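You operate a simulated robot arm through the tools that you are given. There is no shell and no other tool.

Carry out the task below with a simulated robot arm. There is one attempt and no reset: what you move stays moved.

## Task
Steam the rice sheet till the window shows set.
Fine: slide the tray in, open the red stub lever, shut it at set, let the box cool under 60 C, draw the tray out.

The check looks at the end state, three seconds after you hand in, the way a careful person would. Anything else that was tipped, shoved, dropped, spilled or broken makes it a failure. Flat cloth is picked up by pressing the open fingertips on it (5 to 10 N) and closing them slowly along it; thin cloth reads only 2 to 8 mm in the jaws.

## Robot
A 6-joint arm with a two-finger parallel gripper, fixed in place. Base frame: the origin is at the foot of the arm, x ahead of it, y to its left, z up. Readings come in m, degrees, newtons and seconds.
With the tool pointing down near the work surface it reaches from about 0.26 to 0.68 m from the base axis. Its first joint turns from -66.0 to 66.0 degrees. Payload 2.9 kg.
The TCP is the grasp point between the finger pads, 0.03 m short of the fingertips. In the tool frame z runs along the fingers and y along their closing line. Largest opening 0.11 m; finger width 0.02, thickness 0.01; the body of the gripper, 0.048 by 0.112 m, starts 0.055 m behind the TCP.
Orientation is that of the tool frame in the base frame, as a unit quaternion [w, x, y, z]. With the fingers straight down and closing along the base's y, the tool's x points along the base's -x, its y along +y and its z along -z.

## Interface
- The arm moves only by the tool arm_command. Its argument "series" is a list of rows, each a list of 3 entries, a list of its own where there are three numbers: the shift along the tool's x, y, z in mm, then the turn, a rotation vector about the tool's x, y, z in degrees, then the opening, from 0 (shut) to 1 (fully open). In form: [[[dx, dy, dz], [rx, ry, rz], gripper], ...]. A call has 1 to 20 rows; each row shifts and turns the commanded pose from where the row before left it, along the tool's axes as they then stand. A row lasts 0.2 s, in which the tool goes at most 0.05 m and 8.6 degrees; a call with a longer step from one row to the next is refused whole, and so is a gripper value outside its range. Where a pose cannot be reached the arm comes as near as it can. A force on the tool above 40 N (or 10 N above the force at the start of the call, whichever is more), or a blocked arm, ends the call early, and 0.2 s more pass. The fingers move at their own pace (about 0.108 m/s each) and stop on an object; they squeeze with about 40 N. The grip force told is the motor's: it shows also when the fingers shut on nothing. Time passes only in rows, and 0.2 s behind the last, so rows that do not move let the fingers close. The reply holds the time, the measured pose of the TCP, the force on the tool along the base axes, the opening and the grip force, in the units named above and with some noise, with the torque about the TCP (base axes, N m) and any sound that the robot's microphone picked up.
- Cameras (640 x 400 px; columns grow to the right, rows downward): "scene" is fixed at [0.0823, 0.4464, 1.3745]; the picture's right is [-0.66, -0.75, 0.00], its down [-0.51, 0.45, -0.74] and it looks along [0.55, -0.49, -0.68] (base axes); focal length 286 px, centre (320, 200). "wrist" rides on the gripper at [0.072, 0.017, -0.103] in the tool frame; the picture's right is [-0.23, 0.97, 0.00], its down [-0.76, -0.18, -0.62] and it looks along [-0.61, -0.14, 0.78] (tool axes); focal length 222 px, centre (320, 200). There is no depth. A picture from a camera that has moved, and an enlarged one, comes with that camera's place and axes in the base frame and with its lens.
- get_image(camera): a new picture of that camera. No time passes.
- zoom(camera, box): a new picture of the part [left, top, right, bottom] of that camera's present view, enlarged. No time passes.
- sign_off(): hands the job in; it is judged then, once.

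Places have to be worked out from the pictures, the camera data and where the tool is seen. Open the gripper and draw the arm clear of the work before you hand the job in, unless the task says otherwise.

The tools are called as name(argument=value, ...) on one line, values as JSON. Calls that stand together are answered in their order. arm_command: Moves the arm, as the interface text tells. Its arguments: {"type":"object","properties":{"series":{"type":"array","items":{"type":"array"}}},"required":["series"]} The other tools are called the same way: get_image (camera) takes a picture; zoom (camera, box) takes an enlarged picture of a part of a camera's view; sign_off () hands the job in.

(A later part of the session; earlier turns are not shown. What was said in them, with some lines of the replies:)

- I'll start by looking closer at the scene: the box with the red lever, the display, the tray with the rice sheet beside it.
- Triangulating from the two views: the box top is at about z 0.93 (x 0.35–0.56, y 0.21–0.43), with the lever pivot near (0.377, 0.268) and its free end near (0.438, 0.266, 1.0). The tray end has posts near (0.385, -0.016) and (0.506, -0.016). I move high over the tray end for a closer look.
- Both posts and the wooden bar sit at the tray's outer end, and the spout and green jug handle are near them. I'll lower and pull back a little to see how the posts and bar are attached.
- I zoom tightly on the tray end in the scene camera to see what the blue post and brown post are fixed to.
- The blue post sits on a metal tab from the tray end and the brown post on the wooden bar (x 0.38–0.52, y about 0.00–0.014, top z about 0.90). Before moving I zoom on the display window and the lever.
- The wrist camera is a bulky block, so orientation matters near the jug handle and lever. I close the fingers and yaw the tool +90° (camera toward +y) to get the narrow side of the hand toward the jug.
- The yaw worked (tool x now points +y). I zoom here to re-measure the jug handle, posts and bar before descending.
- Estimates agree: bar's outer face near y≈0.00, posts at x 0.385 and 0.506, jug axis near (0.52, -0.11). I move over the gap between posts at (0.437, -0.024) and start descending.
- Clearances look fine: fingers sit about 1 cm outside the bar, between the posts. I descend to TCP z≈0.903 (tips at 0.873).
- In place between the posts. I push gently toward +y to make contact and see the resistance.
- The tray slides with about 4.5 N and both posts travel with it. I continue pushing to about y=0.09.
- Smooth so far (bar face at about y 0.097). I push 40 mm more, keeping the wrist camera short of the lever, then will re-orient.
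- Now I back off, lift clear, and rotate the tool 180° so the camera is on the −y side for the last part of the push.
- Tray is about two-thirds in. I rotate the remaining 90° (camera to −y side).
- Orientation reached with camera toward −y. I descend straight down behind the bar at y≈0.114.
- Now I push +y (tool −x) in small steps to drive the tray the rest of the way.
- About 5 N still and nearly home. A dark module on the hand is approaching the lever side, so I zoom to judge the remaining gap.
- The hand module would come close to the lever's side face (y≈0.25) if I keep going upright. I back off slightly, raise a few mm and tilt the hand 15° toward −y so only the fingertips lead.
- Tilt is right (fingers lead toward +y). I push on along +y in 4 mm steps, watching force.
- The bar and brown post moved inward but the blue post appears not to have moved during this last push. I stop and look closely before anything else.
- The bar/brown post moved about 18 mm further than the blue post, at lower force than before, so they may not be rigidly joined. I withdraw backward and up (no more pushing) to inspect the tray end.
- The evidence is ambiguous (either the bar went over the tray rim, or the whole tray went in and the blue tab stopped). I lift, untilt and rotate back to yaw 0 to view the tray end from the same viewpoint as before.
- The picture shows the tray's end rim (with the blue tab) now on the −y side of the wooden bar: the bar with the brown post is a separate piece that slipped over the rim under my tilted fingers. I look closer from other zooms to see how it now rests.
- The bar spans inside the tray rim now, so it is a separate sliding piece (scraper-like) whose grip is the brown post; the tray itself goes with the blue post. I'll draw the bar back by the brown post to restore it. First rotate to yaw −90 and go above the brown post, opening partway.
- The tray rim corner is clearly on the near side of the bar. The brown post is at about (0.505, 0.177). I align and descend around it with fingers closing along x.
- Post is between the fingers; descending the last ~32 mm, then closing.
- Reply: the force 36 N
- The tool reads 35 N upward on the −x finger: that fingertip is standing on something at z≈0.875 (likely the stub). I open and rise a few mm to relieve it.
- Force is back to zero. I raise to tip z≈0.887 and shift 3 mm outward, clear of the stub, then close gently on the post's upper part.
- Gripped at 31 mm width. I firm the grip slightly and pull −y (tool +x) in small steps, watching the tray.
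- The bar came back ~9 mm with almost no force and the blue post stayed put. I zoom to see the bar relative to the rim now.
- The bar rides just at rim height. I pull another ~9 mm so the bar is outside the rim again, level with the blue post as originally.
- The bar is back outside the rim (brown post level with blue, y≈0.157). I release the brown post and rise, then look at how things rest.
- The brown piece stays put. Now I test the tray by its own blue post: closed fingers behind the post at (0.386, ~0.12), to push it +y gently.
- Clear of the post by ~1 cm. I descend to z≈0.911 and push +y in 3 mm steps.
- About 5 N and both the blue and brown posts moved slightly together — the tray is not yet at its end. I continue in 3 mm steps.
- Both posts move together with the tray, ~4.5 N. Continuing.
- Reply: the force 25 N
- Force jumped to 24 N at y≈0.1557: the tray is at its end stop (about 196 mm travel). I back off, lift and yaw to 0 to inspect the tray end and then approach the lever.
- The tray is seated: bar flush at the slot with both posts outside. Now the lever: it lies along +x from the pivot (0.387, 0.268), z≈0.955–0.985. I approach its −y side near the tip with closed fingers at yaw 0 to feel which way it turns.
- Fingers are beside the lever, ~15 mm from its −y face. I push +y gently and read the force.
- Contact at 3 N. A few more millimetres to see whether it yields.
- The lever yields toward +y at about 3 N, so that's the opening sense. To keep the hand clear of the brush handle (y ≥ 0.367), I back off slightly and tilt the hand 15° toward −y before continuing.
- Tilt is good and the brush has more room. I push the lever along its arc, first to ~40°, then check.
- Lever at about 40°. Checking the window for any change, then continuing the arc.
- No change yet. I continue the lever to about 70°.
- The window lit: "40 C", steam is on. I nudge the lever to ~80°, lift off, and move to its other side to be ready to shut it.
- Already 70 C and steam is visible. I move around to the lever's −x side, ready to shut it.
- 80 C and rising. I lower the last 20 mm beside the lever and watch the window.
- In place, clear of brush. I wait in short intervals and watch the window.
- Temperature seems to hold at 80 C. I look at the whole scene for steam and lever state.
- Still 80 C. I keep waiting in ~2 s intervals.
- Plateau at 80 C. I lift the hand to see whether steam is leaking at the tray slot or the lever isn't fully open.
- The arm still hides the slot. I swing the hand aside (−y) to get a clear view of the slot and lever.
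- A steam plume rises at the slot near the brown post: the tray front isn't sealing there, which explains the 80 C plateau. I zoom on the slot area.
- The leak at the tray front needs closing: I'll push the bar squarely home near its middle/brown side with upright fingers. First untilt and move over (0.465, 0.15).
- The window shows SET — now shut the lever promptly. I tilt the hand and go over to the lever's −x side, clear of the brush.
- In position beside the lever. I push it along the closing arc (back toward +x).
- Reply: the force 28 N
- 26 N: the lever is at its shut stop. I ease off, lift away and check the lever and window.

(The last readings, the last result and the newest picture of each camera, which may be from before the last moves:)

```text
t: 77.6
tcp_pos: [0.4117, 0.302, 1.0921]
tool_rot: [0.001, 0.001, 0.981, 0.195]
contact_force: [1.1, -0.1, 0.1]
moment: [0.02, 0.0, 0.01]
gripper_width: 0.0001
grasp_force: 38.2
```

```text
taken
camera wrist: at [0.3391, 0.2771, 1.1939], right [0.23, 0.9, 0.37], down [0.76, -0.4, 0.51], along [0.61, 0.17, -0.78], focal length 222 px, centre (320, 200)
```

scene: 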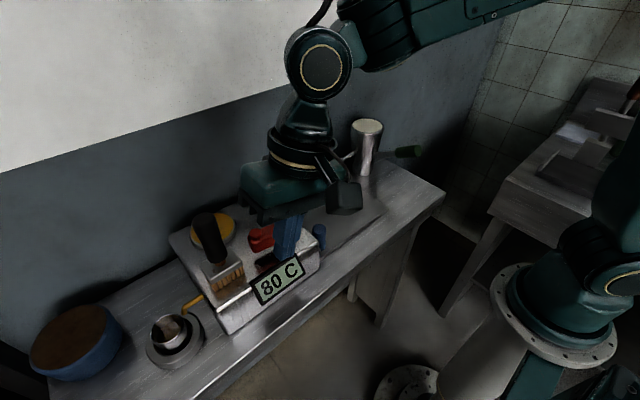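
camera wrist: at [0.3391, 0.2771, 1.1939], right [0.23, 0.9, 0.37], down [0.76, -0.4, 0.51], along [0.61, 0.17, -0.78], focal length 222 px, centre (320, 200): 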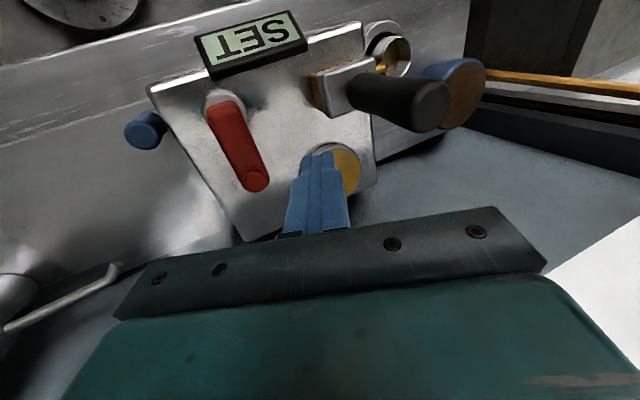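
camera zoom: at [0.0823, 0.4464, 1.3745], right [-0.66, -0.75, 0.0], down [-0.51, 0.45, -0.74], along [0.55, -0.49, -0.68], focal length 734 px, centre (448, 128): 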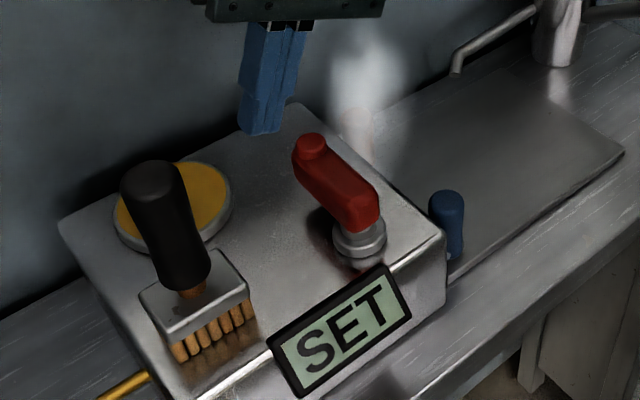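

The lever is back exactly at its shut position and the window shows SET. Now I move to above the blue post (yaw −90) while the box cools.

arm_command(series=[[[8.6, -37, -15.3], [7.5, 0, 0], 0.3], [[8.6, -38.6, -10.4], [7.5, 0, 0], 0.6], [[8.6, -39.7, -5.2], [7.5, 0, 0], 0.6], [[0, -20, 0], [0, 0, -7.5], 0.6], [[0, 0, 0], [0, 0, -7.5], 0.6], [[0, 0, 0], [0, 0, -7.5], 0.6], [[0, 0, 0], [0, 0, -7.5], 0.6], [[0, 0, 0], [0, 0, -7.5], 0.6], [[0, 0, 0], [0, 0, -7.5], 0.6], [[0, 0, 0], [0, 0, -7.5], 0.6], [[0, 0, 0], [0, 0, -7.5], 0.6], [[0, 0, 0], [0, 0, -7.5], 0.6], [[0, 0, 0], [0, 0, -7.5], 0.6], [[0, 0, 0], [0, 0, -7.5], 0.6], [[0, 0, 0], [0, 0, -7.5], 0.6]])

get_image(camera="scene")

get_image(camera="wrist")

```text
t: 80.8
tcp_pos: [0.3847, 0.159, 1.0921]
tool_rot: [-0.001, 0.708, -0.707, 0.0]
contact_force: [-0.2, -1.0, 0.0]
moment: [0.03, 0.01, 0.02]
gripper_width: 0.0661
grasp_force: 0.0
```

```text
taken
```

scene: 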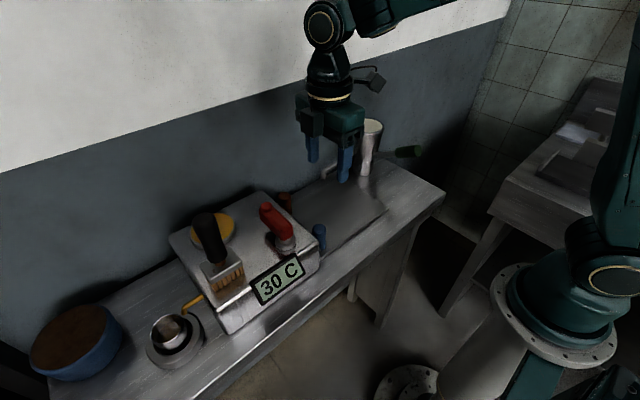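

```text
taken
camera wrist: at [0.3692, 0.087, 1.1954], right [-0.97, 0.22, 0.0], down [0.18, 0.76, 0.62], along [0.14, 0.61, -0.78], focal length 222 px, centre (320, 200)
```

wrist: 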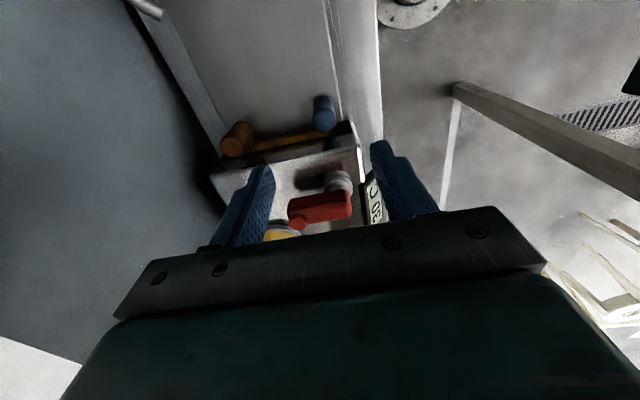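

The window seems to read 30 C already; I verify by zooming, and look at the tray front.

zoom(camera="scene", box=[246, 250, 310, 306])

zoom(camera="wrist", box=[190, 70, 430, 240])

zoom(camera="scene", box=[230, 160, 350, 270])

```text
7.14 times, centred on (278, 278) of scene
camera zoom: at [0.0823, 0.4464, 1.3745], right [-0.66, -0.75, 0.0], down [-0.51, 0.45, -0.74], along [0.55, -0.49, -0.68], focal length 2045 px, centre (620, -357)
```

zoom: 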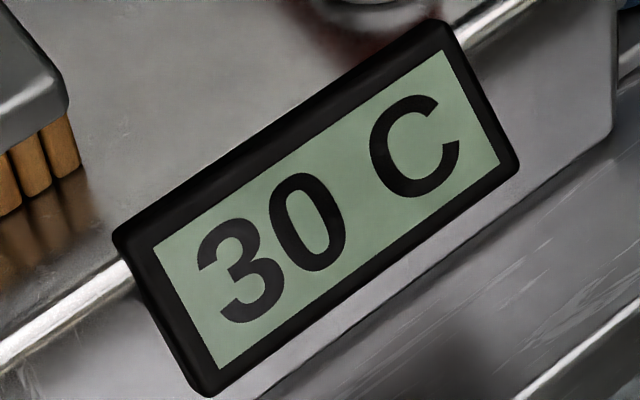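

```text
2.35 times, centred on (310, 155) of wrist
camera zoom: at [0.3692, 0.087, 1.1954], right [-0.97, 0.22, 0.0], down [0.18, 0.76, 0.62], along [0.14, 0.61, -0.78], focal length 523 px, centre (344, 306)
```

zoom: 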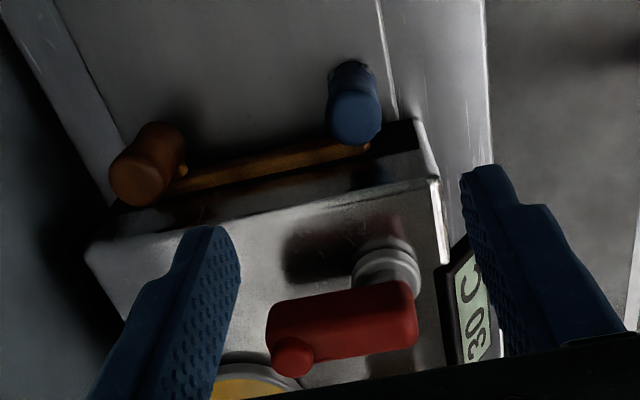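

```text
3.64 times, centred on (290, 215) of scene
camera zoom: at [0.0823, 0.4464, 1.3745], right [-0.66, -0.75, 0.0], down [-0.51, 0.45, -0.74], along [0.55, -0.49, -0.68], focal length 1041 px, centre (429, 146)
```

zoom: 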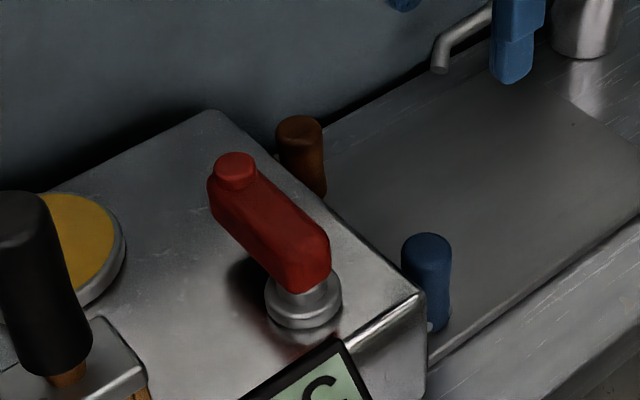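

30 C confirmed, below 60 C, steam has stopped. I tilt 15° for lever clearance and descend over the blue post at (0.385, 0.18) with fingers open along x.

arm_command(series=[[[0, 0, 0], [0, -7.5, 0], 0.6], [[0, 0, 0], [0, -7.5, 0], 0.6], [[-10.6, 0, 2.85], [0, 0, 0], 0.6], [[10.4, 0, 38.6], [0, 0, 0], 0.6], [[10.4, 0, 38.6], [0, 0, 0], 0.6], [[10.4, 0, 38.6], [0, 0, 0], 0.6], [[4.1, 0, 15.5], [0, 0, 0], 0.6], [[0, 0, 0], [0, 0, 0], 0.6]])

get_image(camera="wrist")

zoom(camera="scene", box=[240, 150, 380, 270])

```text
t: 82.6
tcp_pos: [0.3856, 0.1724, 0.9553]
tool_rot: [0.092, -0.701, 0.701, 0.092]
contact_force: [0.2, -1.3, 0.5]
moment: [0.0, -0.01, 0.02]
gripper_width: 0.0659
grasp_force: 0.1
```

```text
taken
camera wrist: at [0.3692, 0.0748, 1.0366], right [-0.97, 0.22, 0.06], down [0.18, 0.57, 0.8], along [0.14, 0.79, -0.6], focal length 222 px, centre (320, 200)
```

wrist: 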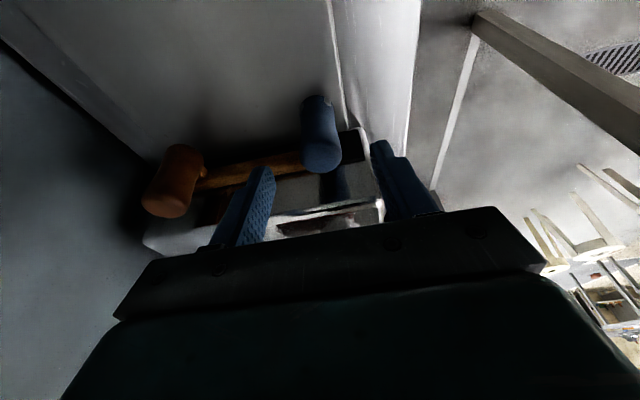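

```text
3.33 times, centred on (310, 210) of scene
camera zoom: at [0.0823, 0.4464, 1.3745], right [-0.66, -0.75, 0.0], down [-0.51, 0.45, -0.74], along [0.55, -0.49, -0.68], focal length 954 px, centre (353, 167)
```

zoom: 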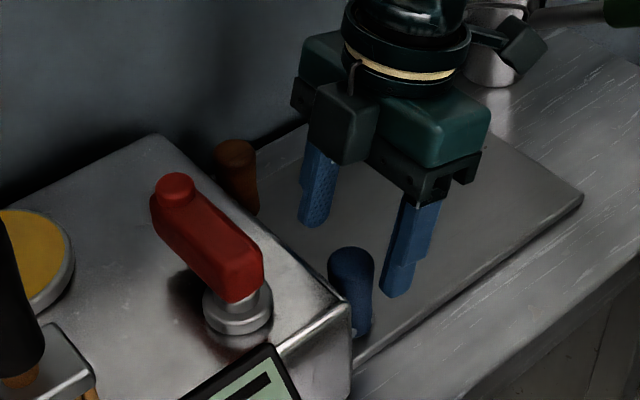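

Post is centred between the fingers. I descend the final 45 mm and close on it.

arm_command(series=[[[5.2, 0, 19.3], [0, 0, 0], 0.6], [[3.9, 0, 14.5], [0, 0, 0], 0.6], [[2.3, 0, 8.7], [0, 0, 0], 0.6], [[0, 0, 0], [0, 0, 0], 0.45], [[0, 0, 0], [0, 0, 0], 0.35], [[0, 0, 0], [0, 0, 0], 0.28], [[0, 0, 0], [0, 0, 0], 0.24]])

zoom(camera="scene", box=[240, 150, 380, 270])

get_image(camera="wrist")

```text
t: 84.2
tcp_pos: [0.3854, 0.1712, 0.9106]
tool_rot: [-0.093, 0.701, -0.701, -0.093]
contact_force: [4.7, 0.7, -2.5]
moment: [-0.1, 0.8, 0.0]
gripper_width: 0.0284
grasp_force: 44.8
```

```text
3.33 times, centred on (310, 210) of scene
camera zoom: at [0.0825, 0.4465, 1.3745], right [-0.66, -0.75, 0.0], down [-0.51, 0.45, -0.74], along [0.55, -0.49, -0.68], focal length 954 px, centre (353, 167)
```

zoom: 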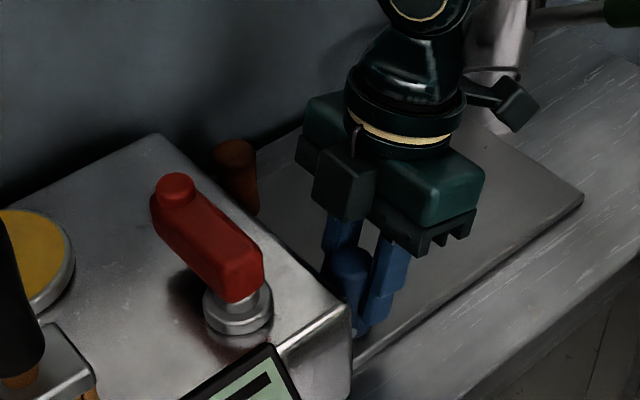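

```text
taken
camera wrist: at [0.3682, 0.0744, 0.9924], right [-0.97, 0.22, 0.06], down [0.18, 0.57, 0.8], along [0.14, 0.79, -0.6], focal length 222 px, centre (320, 200)
```

wrist: 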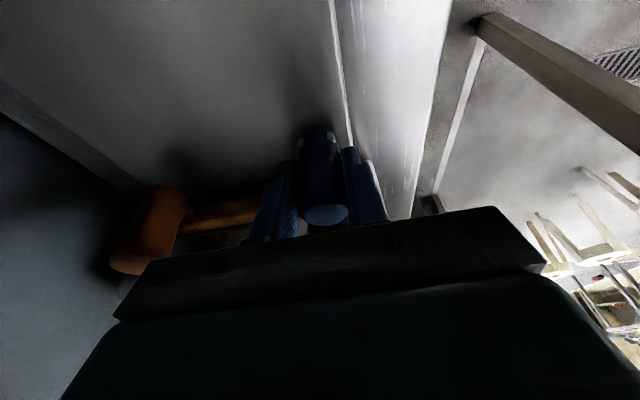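

Gripped (28 mm, 45 N). I draw −y gently 10 mm first and check that the bar/brown follow.

arm_command(series=[[[3.86, 0, -1.04], [0, 0, 0], 0.24], [[3.86, 0, -1.04], [0, 0, 0], 0.24], [[3.86, 0, -1.04], [0, 0, 0], 0.24]])

zoom(camera="scene", box=[240, 150, 380, 270])

get_image(camera="wrist")

```text
t: 85.0
tcp_pos: [0.386, 0.1596, 0.9121]
tool_rot: [-0.092, 0.702, -0.7, -0.093]
contact_force: [-2.0, 4.9, -6.1]
moment: [0.03, -0.9, 0.22]
gripper_width: 0.0283
grasp_force: 44.7
```

```text
3.33 times, centred on (310, 210) of scene
camera zoom: at [0.0823, 0.4466, 1.3744], right [-0.66, -0.75, 0.0], down [-0.51, 0.45, -0.74], along [0.55, -0.49, -0.68], focal length 954 px, centre (353, 167)
```

zoom: 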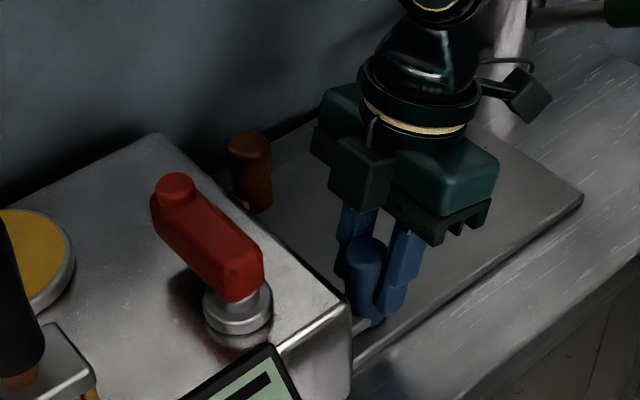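

```text
taken
camera wrist: at [0.3685, 0.0618, 0.9924], right [-0.97, 0.22, 0.06], down [0.18, 0.57, 0.8], along [0.14, 0.79, -0.6], focal length 222 px, centre (320, 200)
```

wrist: 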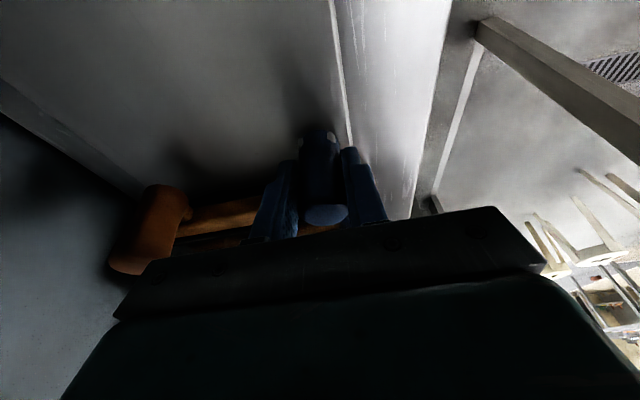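

Brown/bar follow and resistance is ~5 N. I continue drawing −y in 8 mm rows to about y=0.07.

arm_command(series=[[[7.73, 0, -2.07], [0, 0, 0], 0.24], [[7.73, 0, -2.07], [0, 0, 0], 0.24], [[7.73, 0, -2.07], [0, 0, 0], 0.24], [[7.73, 0, -2.07], [0, 0, 0], 0.24], [[7.73, 0, -2.07], [0, 0, 0], 0.24]])

zoom(camera="scene", box=[240, 150, 400, 270])

get_image(camera="wrist")

```text
t: 86.2
tcp_pos: [0.3851, 0.1191, 0.9117]
tool_rot: [-0.091, 0.701, -0.701, -0.092]
contact_force: [-1.4, 4.6, -26.6]
moment: [-0.51, -0.91, 0.13]
gripper_width: 0.0284
grasp_force: 45.3
```

```text
3.33 times, centred on (320, 210) of scene
camera zoom: at [0.0826, 0.4467, 1.3744], right [-0.66, -0.75, 0.0], down [-0.51, 0.45, -0.74], along [0.55, -0.49, -0.68], focal length 954 px, centre (320, 167)
```

zoom: 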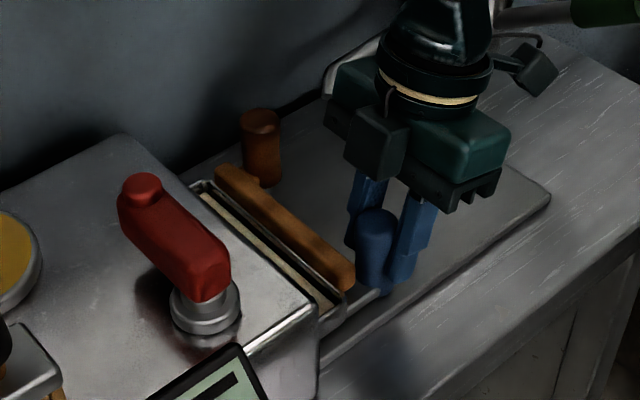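

```text
taken
camera wrist: at [0.3684, 0.0225, 0.9929], right [-0.97, 0.22, 0.06], down [0.18, 0.58, 0.8], along [0.14, 0.79, -0.6], focal length 222 px, centre (320, 200)
```

wrist: 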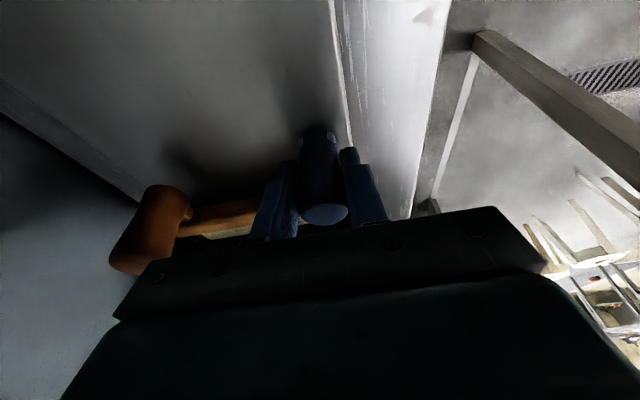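

The tool feels 27 N downward (the post pulling down), so I'm lifting slightly relative to the tray. I lower 2 mm to relieve it and re-read.

arm_command(series=[[[0.52, 0, 1.93], [0, 0, 0], 0.24], [[0, 0, 0], [0, 0, 0], 0.24]])

```text
t: 86.8
tcp_pos: [0.3853, 0.1196, 0.9115]
tool_rot: [-0.092, 0.702, -0.7, -0.092]
contact_force: [-12.8, -3.1, 17.7]
moment: [-0.86, 0.76, 0.45]
gripper_width: 0.0284
grasp_force: 45.1
```

Over-corrected (stiff coupling). I release and re-grip to zero the internal forces, then continue.

arm_command(series=[[[0, 0, 0], [0, 0, 0], 0.33], [[-0.2, 0, -0.8], [0, 0, 0], 0.36], [[0, 0, 0], [0, 0, 0], 0.36], [[0, 0, 0], [0, 0, 0], 0.3], [[0, 0, 0], [0, 0, 0], 0.26], [[0, 0, 0], [0, 0, 0], 0.25]])

```text
t: 88.2
tcp_pos: [0.3846, 0.1195, 0.911]
tool_rot: [-0.092, 0.701, -0.701, -0.093]
contact_force: [-3.8, 0.3, 1.1]
moment: [0.03, 0.01, 0.04]
gripper_width: 0.0291
grasp_force: 1.4
```

arm_command(series=[[[0, 0, 0], [0, 0, 0], 0.22], [[5.8, 0, -1.54], [0, 0, 0], 0.22], [[5.8, 0, -1.54], [0, 0, 0], 0.22], [[5.8, 0, -1.54], [0, 0, 0], 0.22], [[5.8, 0, -1.54], [0, 0, 0], 0.22]])

zoom(camera="scene", box=[240, 130, 400, 270])

```text
t: 89.4
tcp_pos: [0.3852, 0.0961, 0.9109]
tool_rot: [-0.093, 0.701, -0.701, -0.092]
contact_force: [-8.5, 5.7, 3.7]
moment: [0.22, -0.68, 0.21]
gripper_width: 0.0285
grasp_force: 44.6
```

```text
2.86 times, centred on (320, 200) of scene
camera zoom: at [0.082, 0.4465, 1.3745], right [-0.66, -0.75, 0.0], down [-0.51, 0.45, -0.74], along [0.55, -0.49, -0.68], focal length 818 px, centre (320, 200)
```

zoom: 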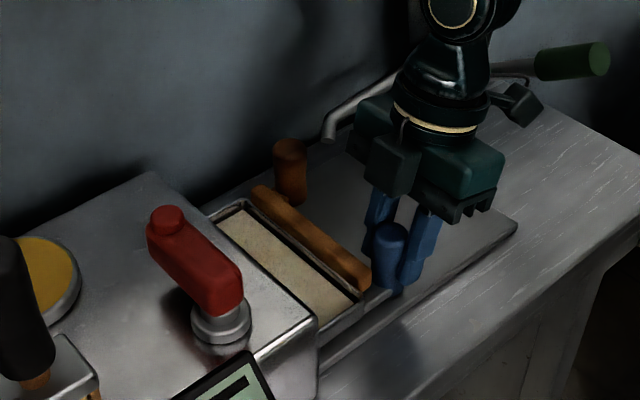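

The tray is coming out well with the sheet in view. Pulling another 30 mm, then I'll re-grip with the camera on the other side (jug handle ahead).

arm_command(series=[[[5.8, 0, -1.5], [0, 0, 0], 0.22], [[5.8, 0, -1.5], [0, 0, 0], 0.22], [[5.8, 0, -1.5], [0, 0, 0], 0.22], [[5.8, 0, -1.5], [0, 0, 0], 0.22], [[5.8, 0, -1.5], [0, 0, 0], 0.22]])

zoom(camera="scene", box=[240, 130, 430, 270])

```text
t: 90.6
tcp_pos: [0.3849, 0.0657, 0.9103]
tool_rot: [0.093, -0.7, 0.702, 0.092]
contact_force: [-7.6, 5.4, 17.1]
moment: [0.26, 1.11, 0.26]
gripper_width: 0.0287
grasp_force: 44.3
```

```text
2.86 times, centred on (335, 200) of scene
camera zoom: at [0.0819, 0.4465, 1.3745], right [-0.66, -0.75, 0.0], down [-0.51, 0.45, -0.74], along [0.55, -0.49, -0.68], focal length 818 px, centre (277, 200)
```

zoom: 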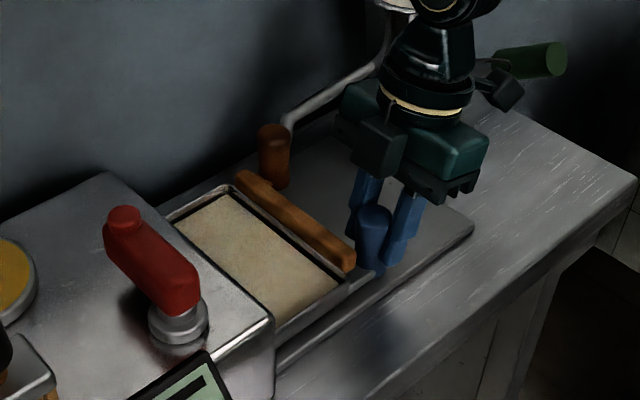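

Tray over halfway out. I release, rise, untilt and start rotating the tool back through yaw 0 to yaw +90 for the last part.

arm_command(series=[[[0, 0, 0], [0, 0, 0], 0.35], [[0, 0, 0], [0, 0, 0], 0.55], [[-5.2, 0, -19.3], [0, 0, 0], 0.6], [[-10.4, 0, -38.6], [0, 0, 0], 0.6], [[-10.4, 0, -38.6], [0, 0, 0], 0.6], [[-10.4, 0, -38.6], [0, 7.5, 0], 0.6], [[0, 0, 0], [0, 7.5, 0], 0.6], [[0, 0, 0], [0, 0, 7.5], 0.6], [[0, 0, 0], [0, 0, 7.5], 0.6], [[0, 0, 0], [0, 0, 7.5], 0.6], [[0, 0, 0], [0, 0, 7.5], 0.6], [[0, 0, 0], [0, 0, 7.5], 0.6], [[0, 0, 0], [0, 0, 7.5], 0.6], [[0, 0, 0], [0, 0, 7.5], 0.6], [[0, 0, 0], [0, 0, 7.5], 0.6], [[0, 0, 0], [0, 0, 7.5], 0.6], [[0, 0, 0], [0, 0, 7.5], 0.6], [[0, 0, 0], [0, 0, 7.5], 0.6], [[0, 0, 0], [0, 0, 7.5], 0.6]])

get_image(camera="wrist")

get_image(camera="scene")

```text
t: 94.6
tcp_pos: [0.3865, 0.0648, 1.0497]
tool_rot: [0.001, 0.001, 1.0, -0.001]
contact_force: [0.9, 0.5, -0.7]
moment: [-0.02, 0.0, -0.02]
gripper_width: 0.0661
grasp_force: 0.1
```

```text
taken
camera wrist: at [0.3136, 0.082, 1.1542], right [0.23, 0.97, 0.0], down [0.76, -0.18, 0.62], along [0.61, -0.14, -0.78], focal length 222 px, centre (320, 200)
```

wrist: 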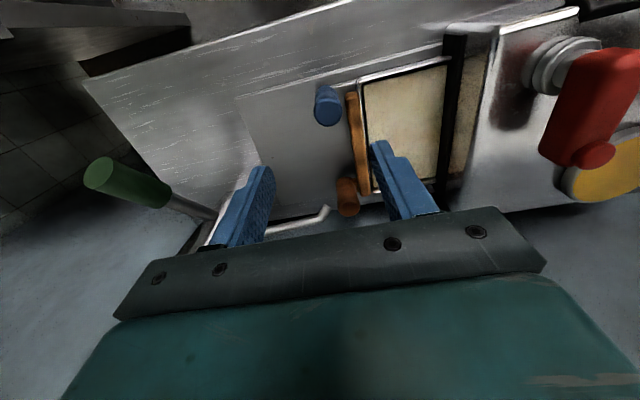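

```text
taken
```

scene: 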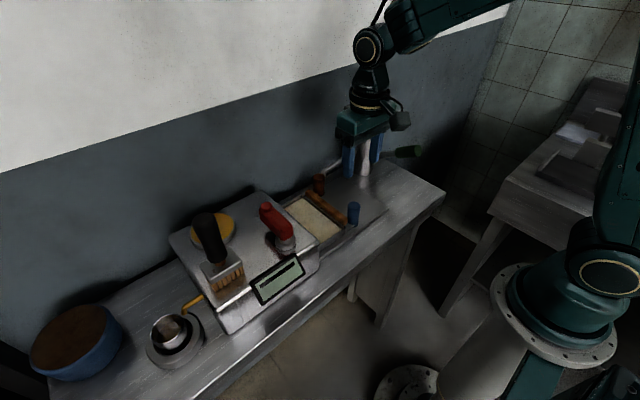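

Rotating the remaining 90° to yaw +90 and positioning over the blue post at about (0.385, 0.074).

arm_command(series=[[[0, 0, 0], [0, 0, 7.5], 0.6], [[0, 0, 0], [0, 0, 7.5], 0.6], [[0, 0, 0], [0, 0, 7.5], 0.6], [[0, 0, 0], [0, 0, 7.5], 0.6], [[0, 0, 0], [0, 0, 7.5], 0.6], [[0, 0, 0], [0, 0, 7.5], 0.6], [[0, 0, 0], [0, 0, 7.5], 0.6], [[0, 0, 0], [0, 0, 7.5], 0.6], [[0, 0, 0], [0, 0, 7.5], 0.6], [[0, 0, 0], [0, 0, 7.5], 0.6], [[0, 0, 0], [0, 0, 7.5], 0.6], [[0, 0, 0], [0, 0, 7.5], 0.6], [[7, -1, 0], [0, 0, 0], 0.6], [[0, 0, 40], [0, 0, 0], 0.6], [[0, 0, 40], [0, 0, 0], 0.6], [[0, 0, 0], [0, 0, 0], 0.6]])

get_image(camera="wrist")

zoom(camera="scene", box=[280, 110, 440, 250])

```text
t: 98.0
tcp_pos: [0.384, 0.0719, 0.9726]
tool_rot: [0.001, 0.707, 0.707, 0.0]
contact_force: [0.0, -0.6, 0.8]
moment: [0.0, 0.01, -0.01]
gripper_width: 0.066
grasp_force: 0.1
```

```text
taken
camera wrist: at [0.4016, 0.1436, 1.0754], right [0.97, -0.23, 0.0], down [-0.18, -0.76, 0.62], along [-0.14, -0.61, -0.78], focal length 222 px, centre (320, 200)
```

wrist: 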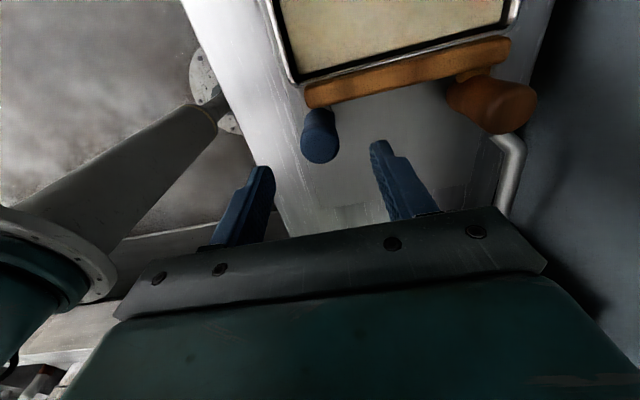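

```text
2.86 times, centred on (360, 180) of scene
camera zoom: at [0.0823, 0.4464, 1.3745], right [-0.66, -0.75, 0.0], down [-0.51, 0.45, -0.74], along [0.55, -0.49, -0.68], focal length 818 px, centre (206, 257)
```

zoom: 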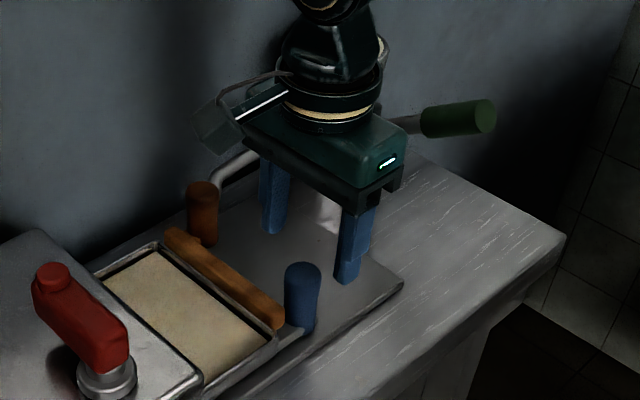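

Aligned. Descending to z≈0.91 and closing.

arm_command(series=[[[1, 1, 30], [0, 0, 0], 0.6], [[0, 0, 20], [0, 0, 0], 0.6], [[0, 0, 12], [0, 0, 0], 0.6], [[0, 0, 0], [0, 0, 0], 0.45], [[0, 0, 0], [0, 0, 0], 0.35], [[0, 0, 0], [0, 0, 0], 0.28], [[0, 0, 0], [0, 0, 0], 0.25], [[0, 0, 0], [0, 0, 0], 0.23]])

zoom(camera="scene", box=[280, 110, 440, 250])

```text
t: 99.8
tcp_pos: [0.3839, 0.0737, 0.9085]
tool_rot: [-0.001, 0.707, 0.708, -0.001]
contact_force: [-11.1, 0.2, 0.1]
moment: [0.04, -0.85, 0.01]
gripper_width: 0.0284
grasp_force: 45.0
```

```text
2.86 times, centred on (360, 180) of scene
camera zoom: at [0.082, 0.4464, 1.3745], right [-0.66, -0.75, 0.0], down [-0.51, 0.45, -0.74], along [0.55, -0.49, -0.68], focal length 818 px, centre (206, 257)
```

zoom: 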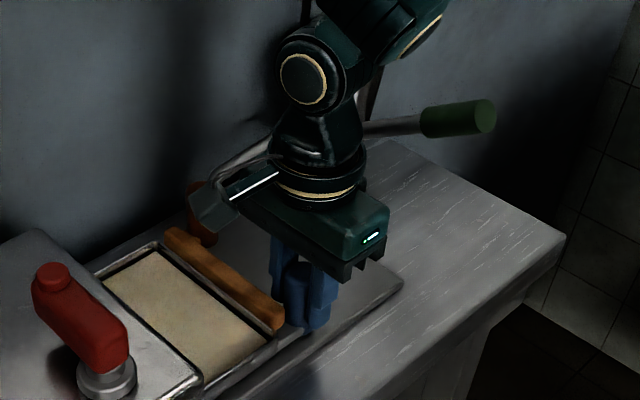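

Gripped. I pull −y (tool −x) 30 mm and check.

arm_command(series=[[[0, -0.4, 0], [0, 0, 0], 0.23], [[-6, 0, 0], [0, 0, 0], 0.23], [[-6, 0, 0], [0, 0, 0], 0.23], [[-6, 0, 0], [0, 0, 0], 0.23], [[-6, 0, 0], [0, 0, 0], 0.23], [[-6, 0, 0], [0, 0, 0], 0.23]])

zoom(camera="scene", box=[280, 110, 440, 250])

get_image(camera="wrist")

```text
t: 101.2
tcp_pos: [0.3849, 0.0442, 0.9087]
tool_rot: [0.001, 0.707, 0.707, 0.001]
contact_force: [-2.5, 5.1, -0.4]
moment: [0.09, 0.92, 0.02]
gripper_width: 0.0284
grasp_force: 45.0
```

```text
2.86 times, centred on (360, 180) of scene
camera zoom: at [0.0823, 0.4466, 1.3745], right [-0.66, -0.75, 0.0], down [-0.51, 0.45, -0.74], along [0.55, -0.49, -0.68], focal length 818 px, centre (206, 257)
```

zoom: 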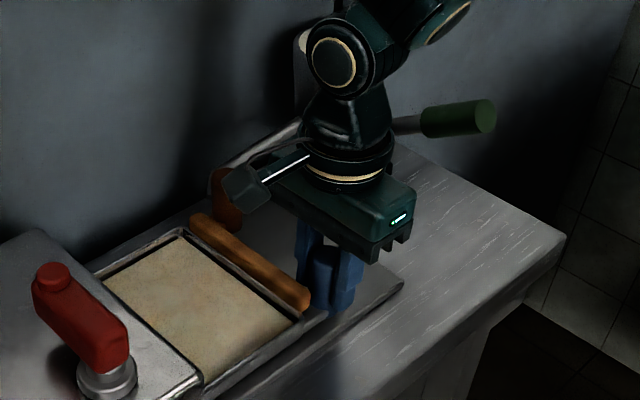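

```text
taken
camera wrist: at [0.4021, 0.1158, 1.0121], right [0.97, -0.23, 0.0], down [-0.18, -0.76, 0.62], along [-0.14, -0.61, -0.78], focal length 222 px, centre (320, 200)
```

wrist: 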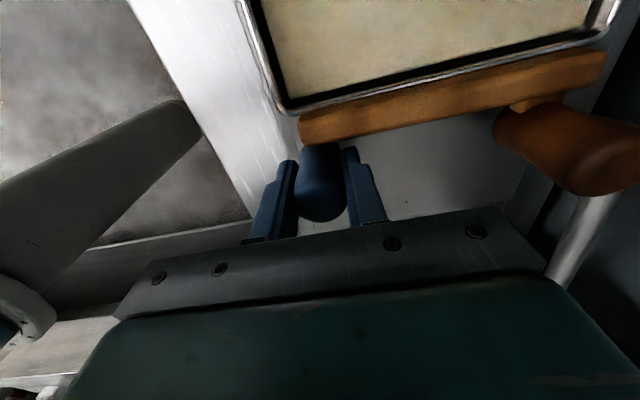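

Good: 5 N, brown follows and passes beside the spout. Pull another 25 mm carefully, watching the spout.

arm_command(series=[[[-5, 0, 0], [0, 0, 0], 0.23], [[-5, 0, 0], [0, 0, 0], 0.23], [[-5, 0, 0], [0, 0, 0], 0.23], [[-5, 0, 0], [0, 0, 0], 0.23], [[-5, 0, 0], [0, 0, 0], 0.23]])

zoom(camera="scene", box=[280, 110, 440, 250])

get_image(camera="wrist")

```text
t: 102.4
tcp_pos: [0.3847, 0.0185, 0.9077]
tool_rot: [0.0, 0.707, 0.707, 0.001]
contact_force: [-0.9, 5.2, 12.3]
moment: [0.52, 1.14, 0.0]
gripper_width: 0.0283
grasp_force: 45.3
```

```text
2.86 times, centred on (360, 180) of scene
camera zoom: at [0.0822, 0.4465, 1.3745], right [-0.66, -0.75, 0.0], down [-0.51, 0.45, -0.74], along [0.55, -0.49, -0.68], focal length 818 px, centre (206, 257)
```

zoom: 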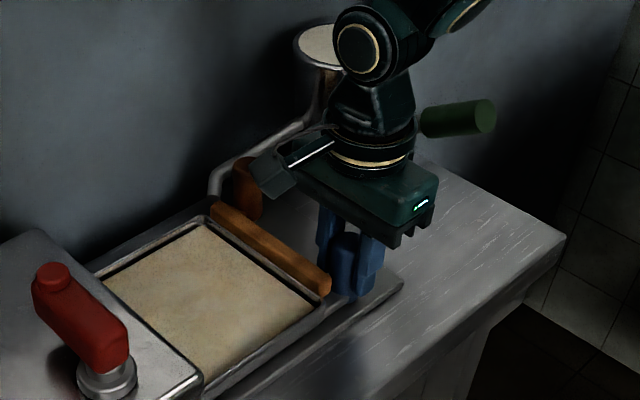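

```text
taken
camera wrist: at [0.4019, 0.0898, 1.0121], right [0.97, -0.23, 0.0], down [-0.18, -0.76, 0.62], along [-0.14, -0.61, -0.78], focal length 222 px, centre (320, 200)
```

wrist: 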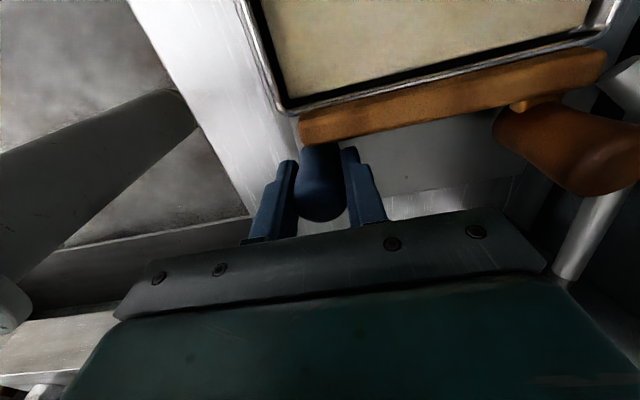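

Slight downward press (12 N), so I add a 0.5 mm rise and pull 18 mm more.

arm_command(series=[[[-4, 0, -0.5], [0, 0, 0], 0.23], [[-5, 0, 0], [0, 0, 0], 0.23], [[-5, 0, 0], [0, 0, 0], 0.23], [[-4, 0, 0], [0, 0, 0], 0.23]])

zoom(camera="scene", box=[300, 100, 440, 220])

get_image(camera="wrist")

```text
t: 103.4
tcp_pos: [0.3845, -0.0011, 0.9094]
tool_rot: [0.0, 0.708, 0.707, 0.0]
contact_force: [2.1, 4.6, -12.7]
moment: [0.14, -0.79, 0.01]
gripper_width: 0.0282
grasp_force: 45.0
```

```text
3.33 times, centred on (370, 160) of scene
camera zoom: at [0.0825, 0.4466, 1.3744], right [-0.66, -0.75, 0.0], down [-0.51, 0.45, -0.74], along [0.55, -0.49, -0.68], focal length 954 px, centre (153, 333)
```

zoom: 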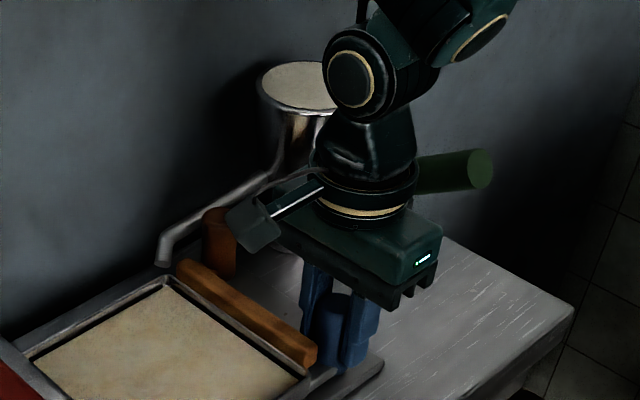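

```text
taken
camera wrist: at [0.4021, 0.0714, 1.012], right [0.97, -0.23, 0.0], down [-0.18, -0.76, 0.62], along [-0.14, -0.61, -0.78], focal length 222 px, centre (320, 200)
```

wrist: 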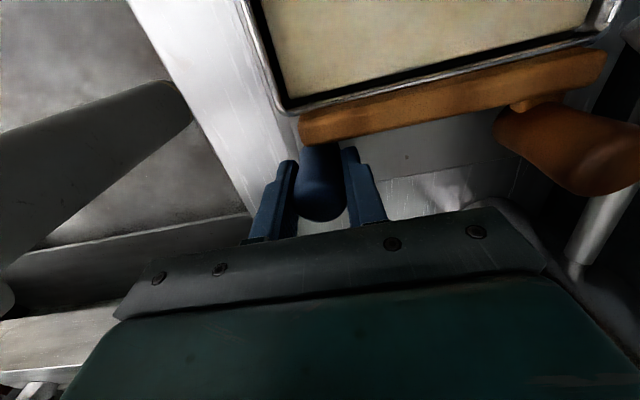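

Nearly at the original position (blue post y≈0.002; originally −0.016). Pull 15 mm more with a small z correction.

arm_command(series=[[[-5, 0, 0.3], [0, 0, 0], 0.23], [[-5, 0, 0], [0, 0, 0], 0.23], [[-4, 0, 0], [0, 0, 0], 0.23]])

zoom(camera="scene", box=[300, 100, 440, 220])

```text
t: 104.2
tcp_pos: [0.3849, -0.0142, 0.9082]
tool_rot: [0.0, 0.708, 0.707, 0.0]
contact_force: [2.9, 5.0, -14.8]
moment: [-0.17, -0.91, 0.0]
gripper_width: 0.0281
grasp_force: 44.8
```

```text
3.33 times, centred on (370, 160) of scene
camera zoom: at [0.0825, 0.4466, 1.3744], right [-0.66, -0.75, 0.0], down [-0.51, 0.45, -0.74], along [0.55, -0.49, -0.68], focal length 954 px, centre (153, 333)
```

zoom: 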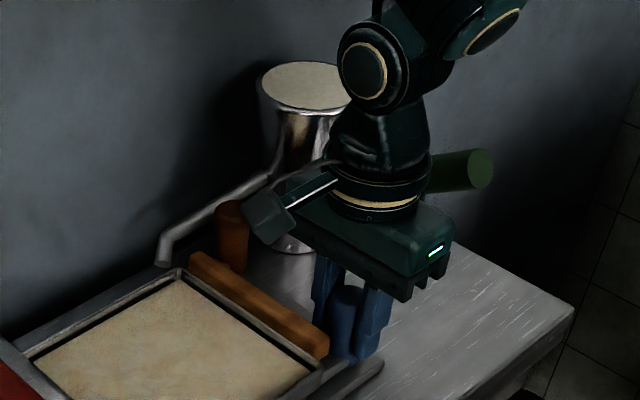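

Within ~4 mm of the original position by pixel comparison. One more 4 mm pull.

arm_command(series=[[[-2, 0, 0.3], [0, 0, 0], 0.23], [[-2, 0, 0], [0, 0, 0], 0.23]])

zoom(camera="scene", box=[300, 100, 440, 220])

```text
t: 104.8
tcp_pos: [0.3847, -0.0184, 0.9086]
tool_rot: [0.001, 0.707, 0.707, 0.001]
contact_force: [8.0, 5.5, -2.6]
moment: [-0.1, 1.12, -0.01]
gripper_width: 0.0284
grasp_force: 45.3
```

```text
3.33 times, centred on (370, 160) of scene
camera zoom: at [0.0826, 0.4466, 1.3744], right [-0.66, -0.75, 0.0], down [-0.51, 0.45, -0.74], along [0.55, -0.49, -0.68], focal length 954 px, centre (153, 333)
```

zoom: 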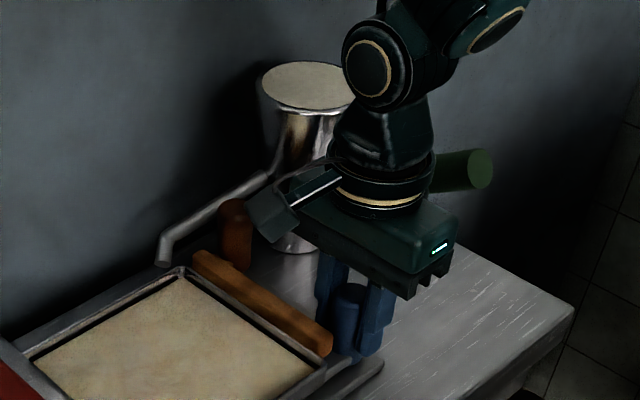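

The tray is back out at its original place. I release the post, rise straight up and draw the arm clear.

arm_command(series=[[[0, 0, 0], [0, 0, 0], 0.3], [[0, 0, 0], [0, 0, 0], 0.4], [[0, 0, 0], [0, 0, 0], 0.55], [[0, 0, 0], [0, 0, 0], 0.6], [[0, 0, -20], [0, 0, 0], 0.6], [[0, 0, -40], [0, 0, 0], 0.6], [[0, 0, -45], [0, 0, 0], 0.6], [[0, 0, -45], [0, 0, 0], 0.6], [[0, 0, -45], [0, 0, 0], 0.6], [[0, -30, -30], [0, 0, 0], 0.8], [[0, -30, 0], [0, 0, 0], 1], [[0, 0, 0], [0, 0, 0], 1]])

get_image(camera="scene")

get_image(camera="wrist")

```text
t: 107.4
tcp_pos: [0.3242, -0.0195, 1.1342]
tool_rot: [0.0, 0.707, 0.707, 0.001]
contact_force: [0.1, 0.9, 0.3]
moment: [-0.01, -0.01, 0.0]
gripper_width: 0.1098
grasp_force: 0.0
```

```text
taken
```

scene: 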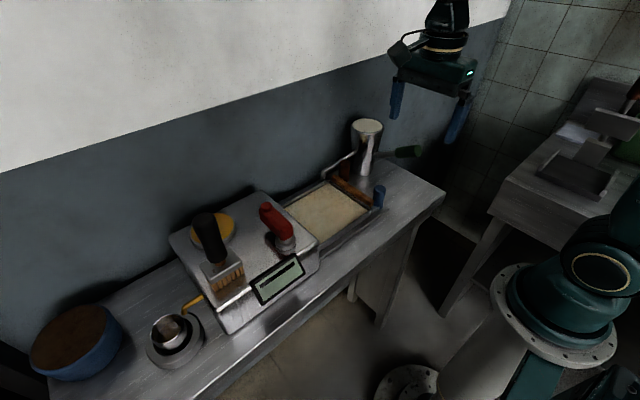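

```text
taken
camera wrist: at [0.3416, 0.053, 1.2378], right [0.97, -0.23, 0.0], down [-0.18, -0.76, 0.62], along [-0.14, -0.61, -0.78], focal length 222 px, centre (320, 200)
```

wrist: 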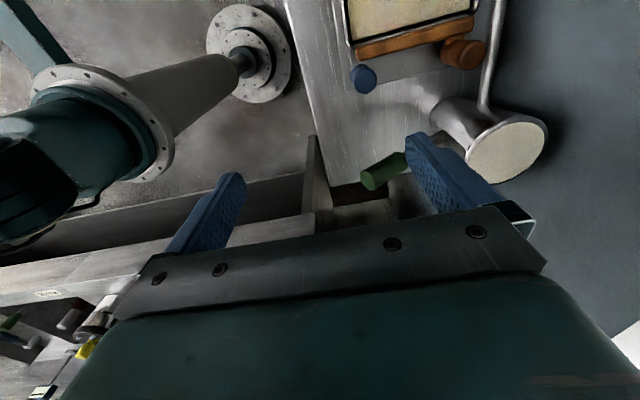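

Everything looks as at the start. I zoom to compare details: tray end, lever, brush, cup, display and sheet.

zoom(camera="scene", box=[250, 100, 450, 250])

zoom(camera="scene", box=[160, 180, 340, 320])

zoom(camera="wrist", box=[310, 0, 560, 200])

zoom(camera="scene", box=[320, 140, 410, 225])

```text
2.67 times, centred on (350, 175) of scene
camera zoom: at [0.0823, 0.4464, 1.3745], right [-0.66, -0.75, 0.0], down [-0.51, 0.45, -0.74], along [0.55, -0.49, -0.68], focal length 764 px, centre (240, 267)
```

zoom: 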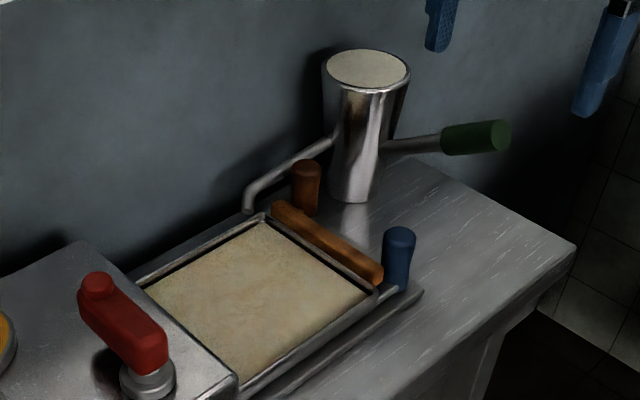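

```text
2.86 times, centred on (250, 250) of scene
camera zoom: at [0.0823, 0.4464, 1.3745], right [-0.66, -0.75, 0.0], down [-0.51, 0.45, -0.74], along [0.55, -0.49, -0.68], focal length 818 px, centre (520, 57)
```

zoom: 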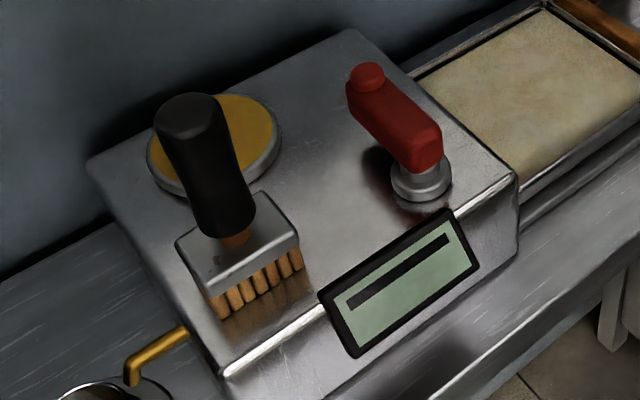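

```text
2.00 times, centred on (435, 100) of wrist
camera zoom: at [0.3416, 0.053, 1.2378], right [0.97, -0.23, 0.0], down [-0.18, -0.76, 0.62], along [-0.14, -0.61, -0.78], focal length 444 px, centre (90, 400)
```

zoom: 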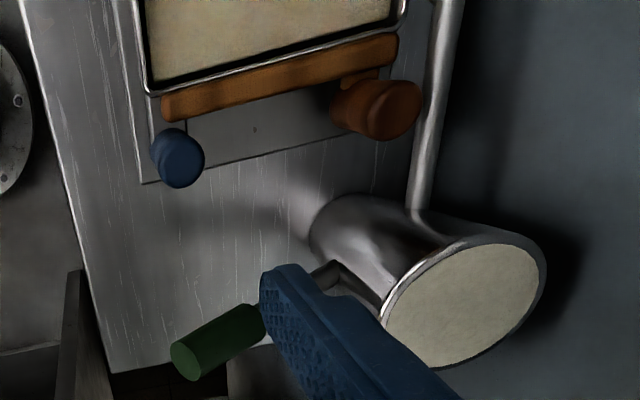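

```text
4.71 times, centred on (365, 182) of scene
camera zoom: at [0.0823, 0.4464, 1.3745], right [-0.66, -0.75, 0.0], down [-0.51, 0.45, -0.74], along [0.55, -0.49, -0.68], focal length 1347 px, centre (108, 282)
```

zoom: 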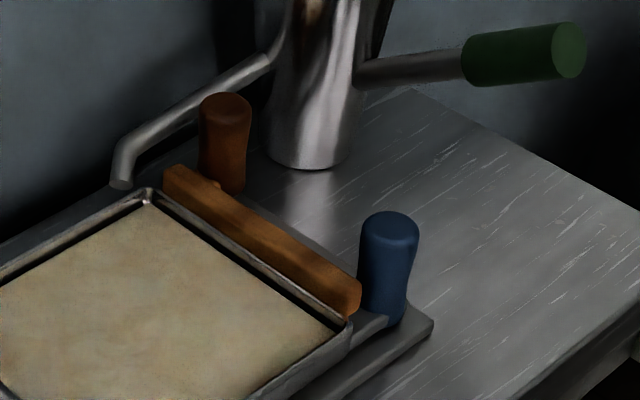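

Tray, bar and both posts are within about 2 mm of where they started. The lever is shut at its original angle, and the brush, jug and cup haven't moved. The sheet shows its steamed colour, the box is cold, and the gripper is open and clear. Handing in.

sign_off()

```text
The job is handed in.
```

I steamed the rice sheet until the window showed SET and handed the job in. I haven't seen the verdict.

- **Tray in:** I slid it to its end stop, about 196 mm. On the way, the wooden bar with the brown post slipped over the tray rim, because it isn't fixed to the tray. I put it back by its post and finished the push on the blue post. While it was over the rim, the bar sat above the outer edge of the sheet.
- **Steaming:** I opened the red lever to about 80°. The window climbed to 80 C and held there, with steam showing at the slot near the brown post. SET appeared about 12.6 s after steam came on (40 C first showed).
- **Shutting:** I wasn't at the lever when SET came up, so the lever was not shut until about 3.8 s later. It went back to its stop and the angle it started at. The sheet came out slightly darker and mottled; I can't tell whether that is normal or a little overdone.
- **Cooling and drawing out:** The window read 30 C before I drew the tray out by the blue post. The tray, bar and both posts ended within about 2 mm of where they started.

In the final pictures the brush, jug and cup looked unmoved. The gripper was open and the arm clear of the work.
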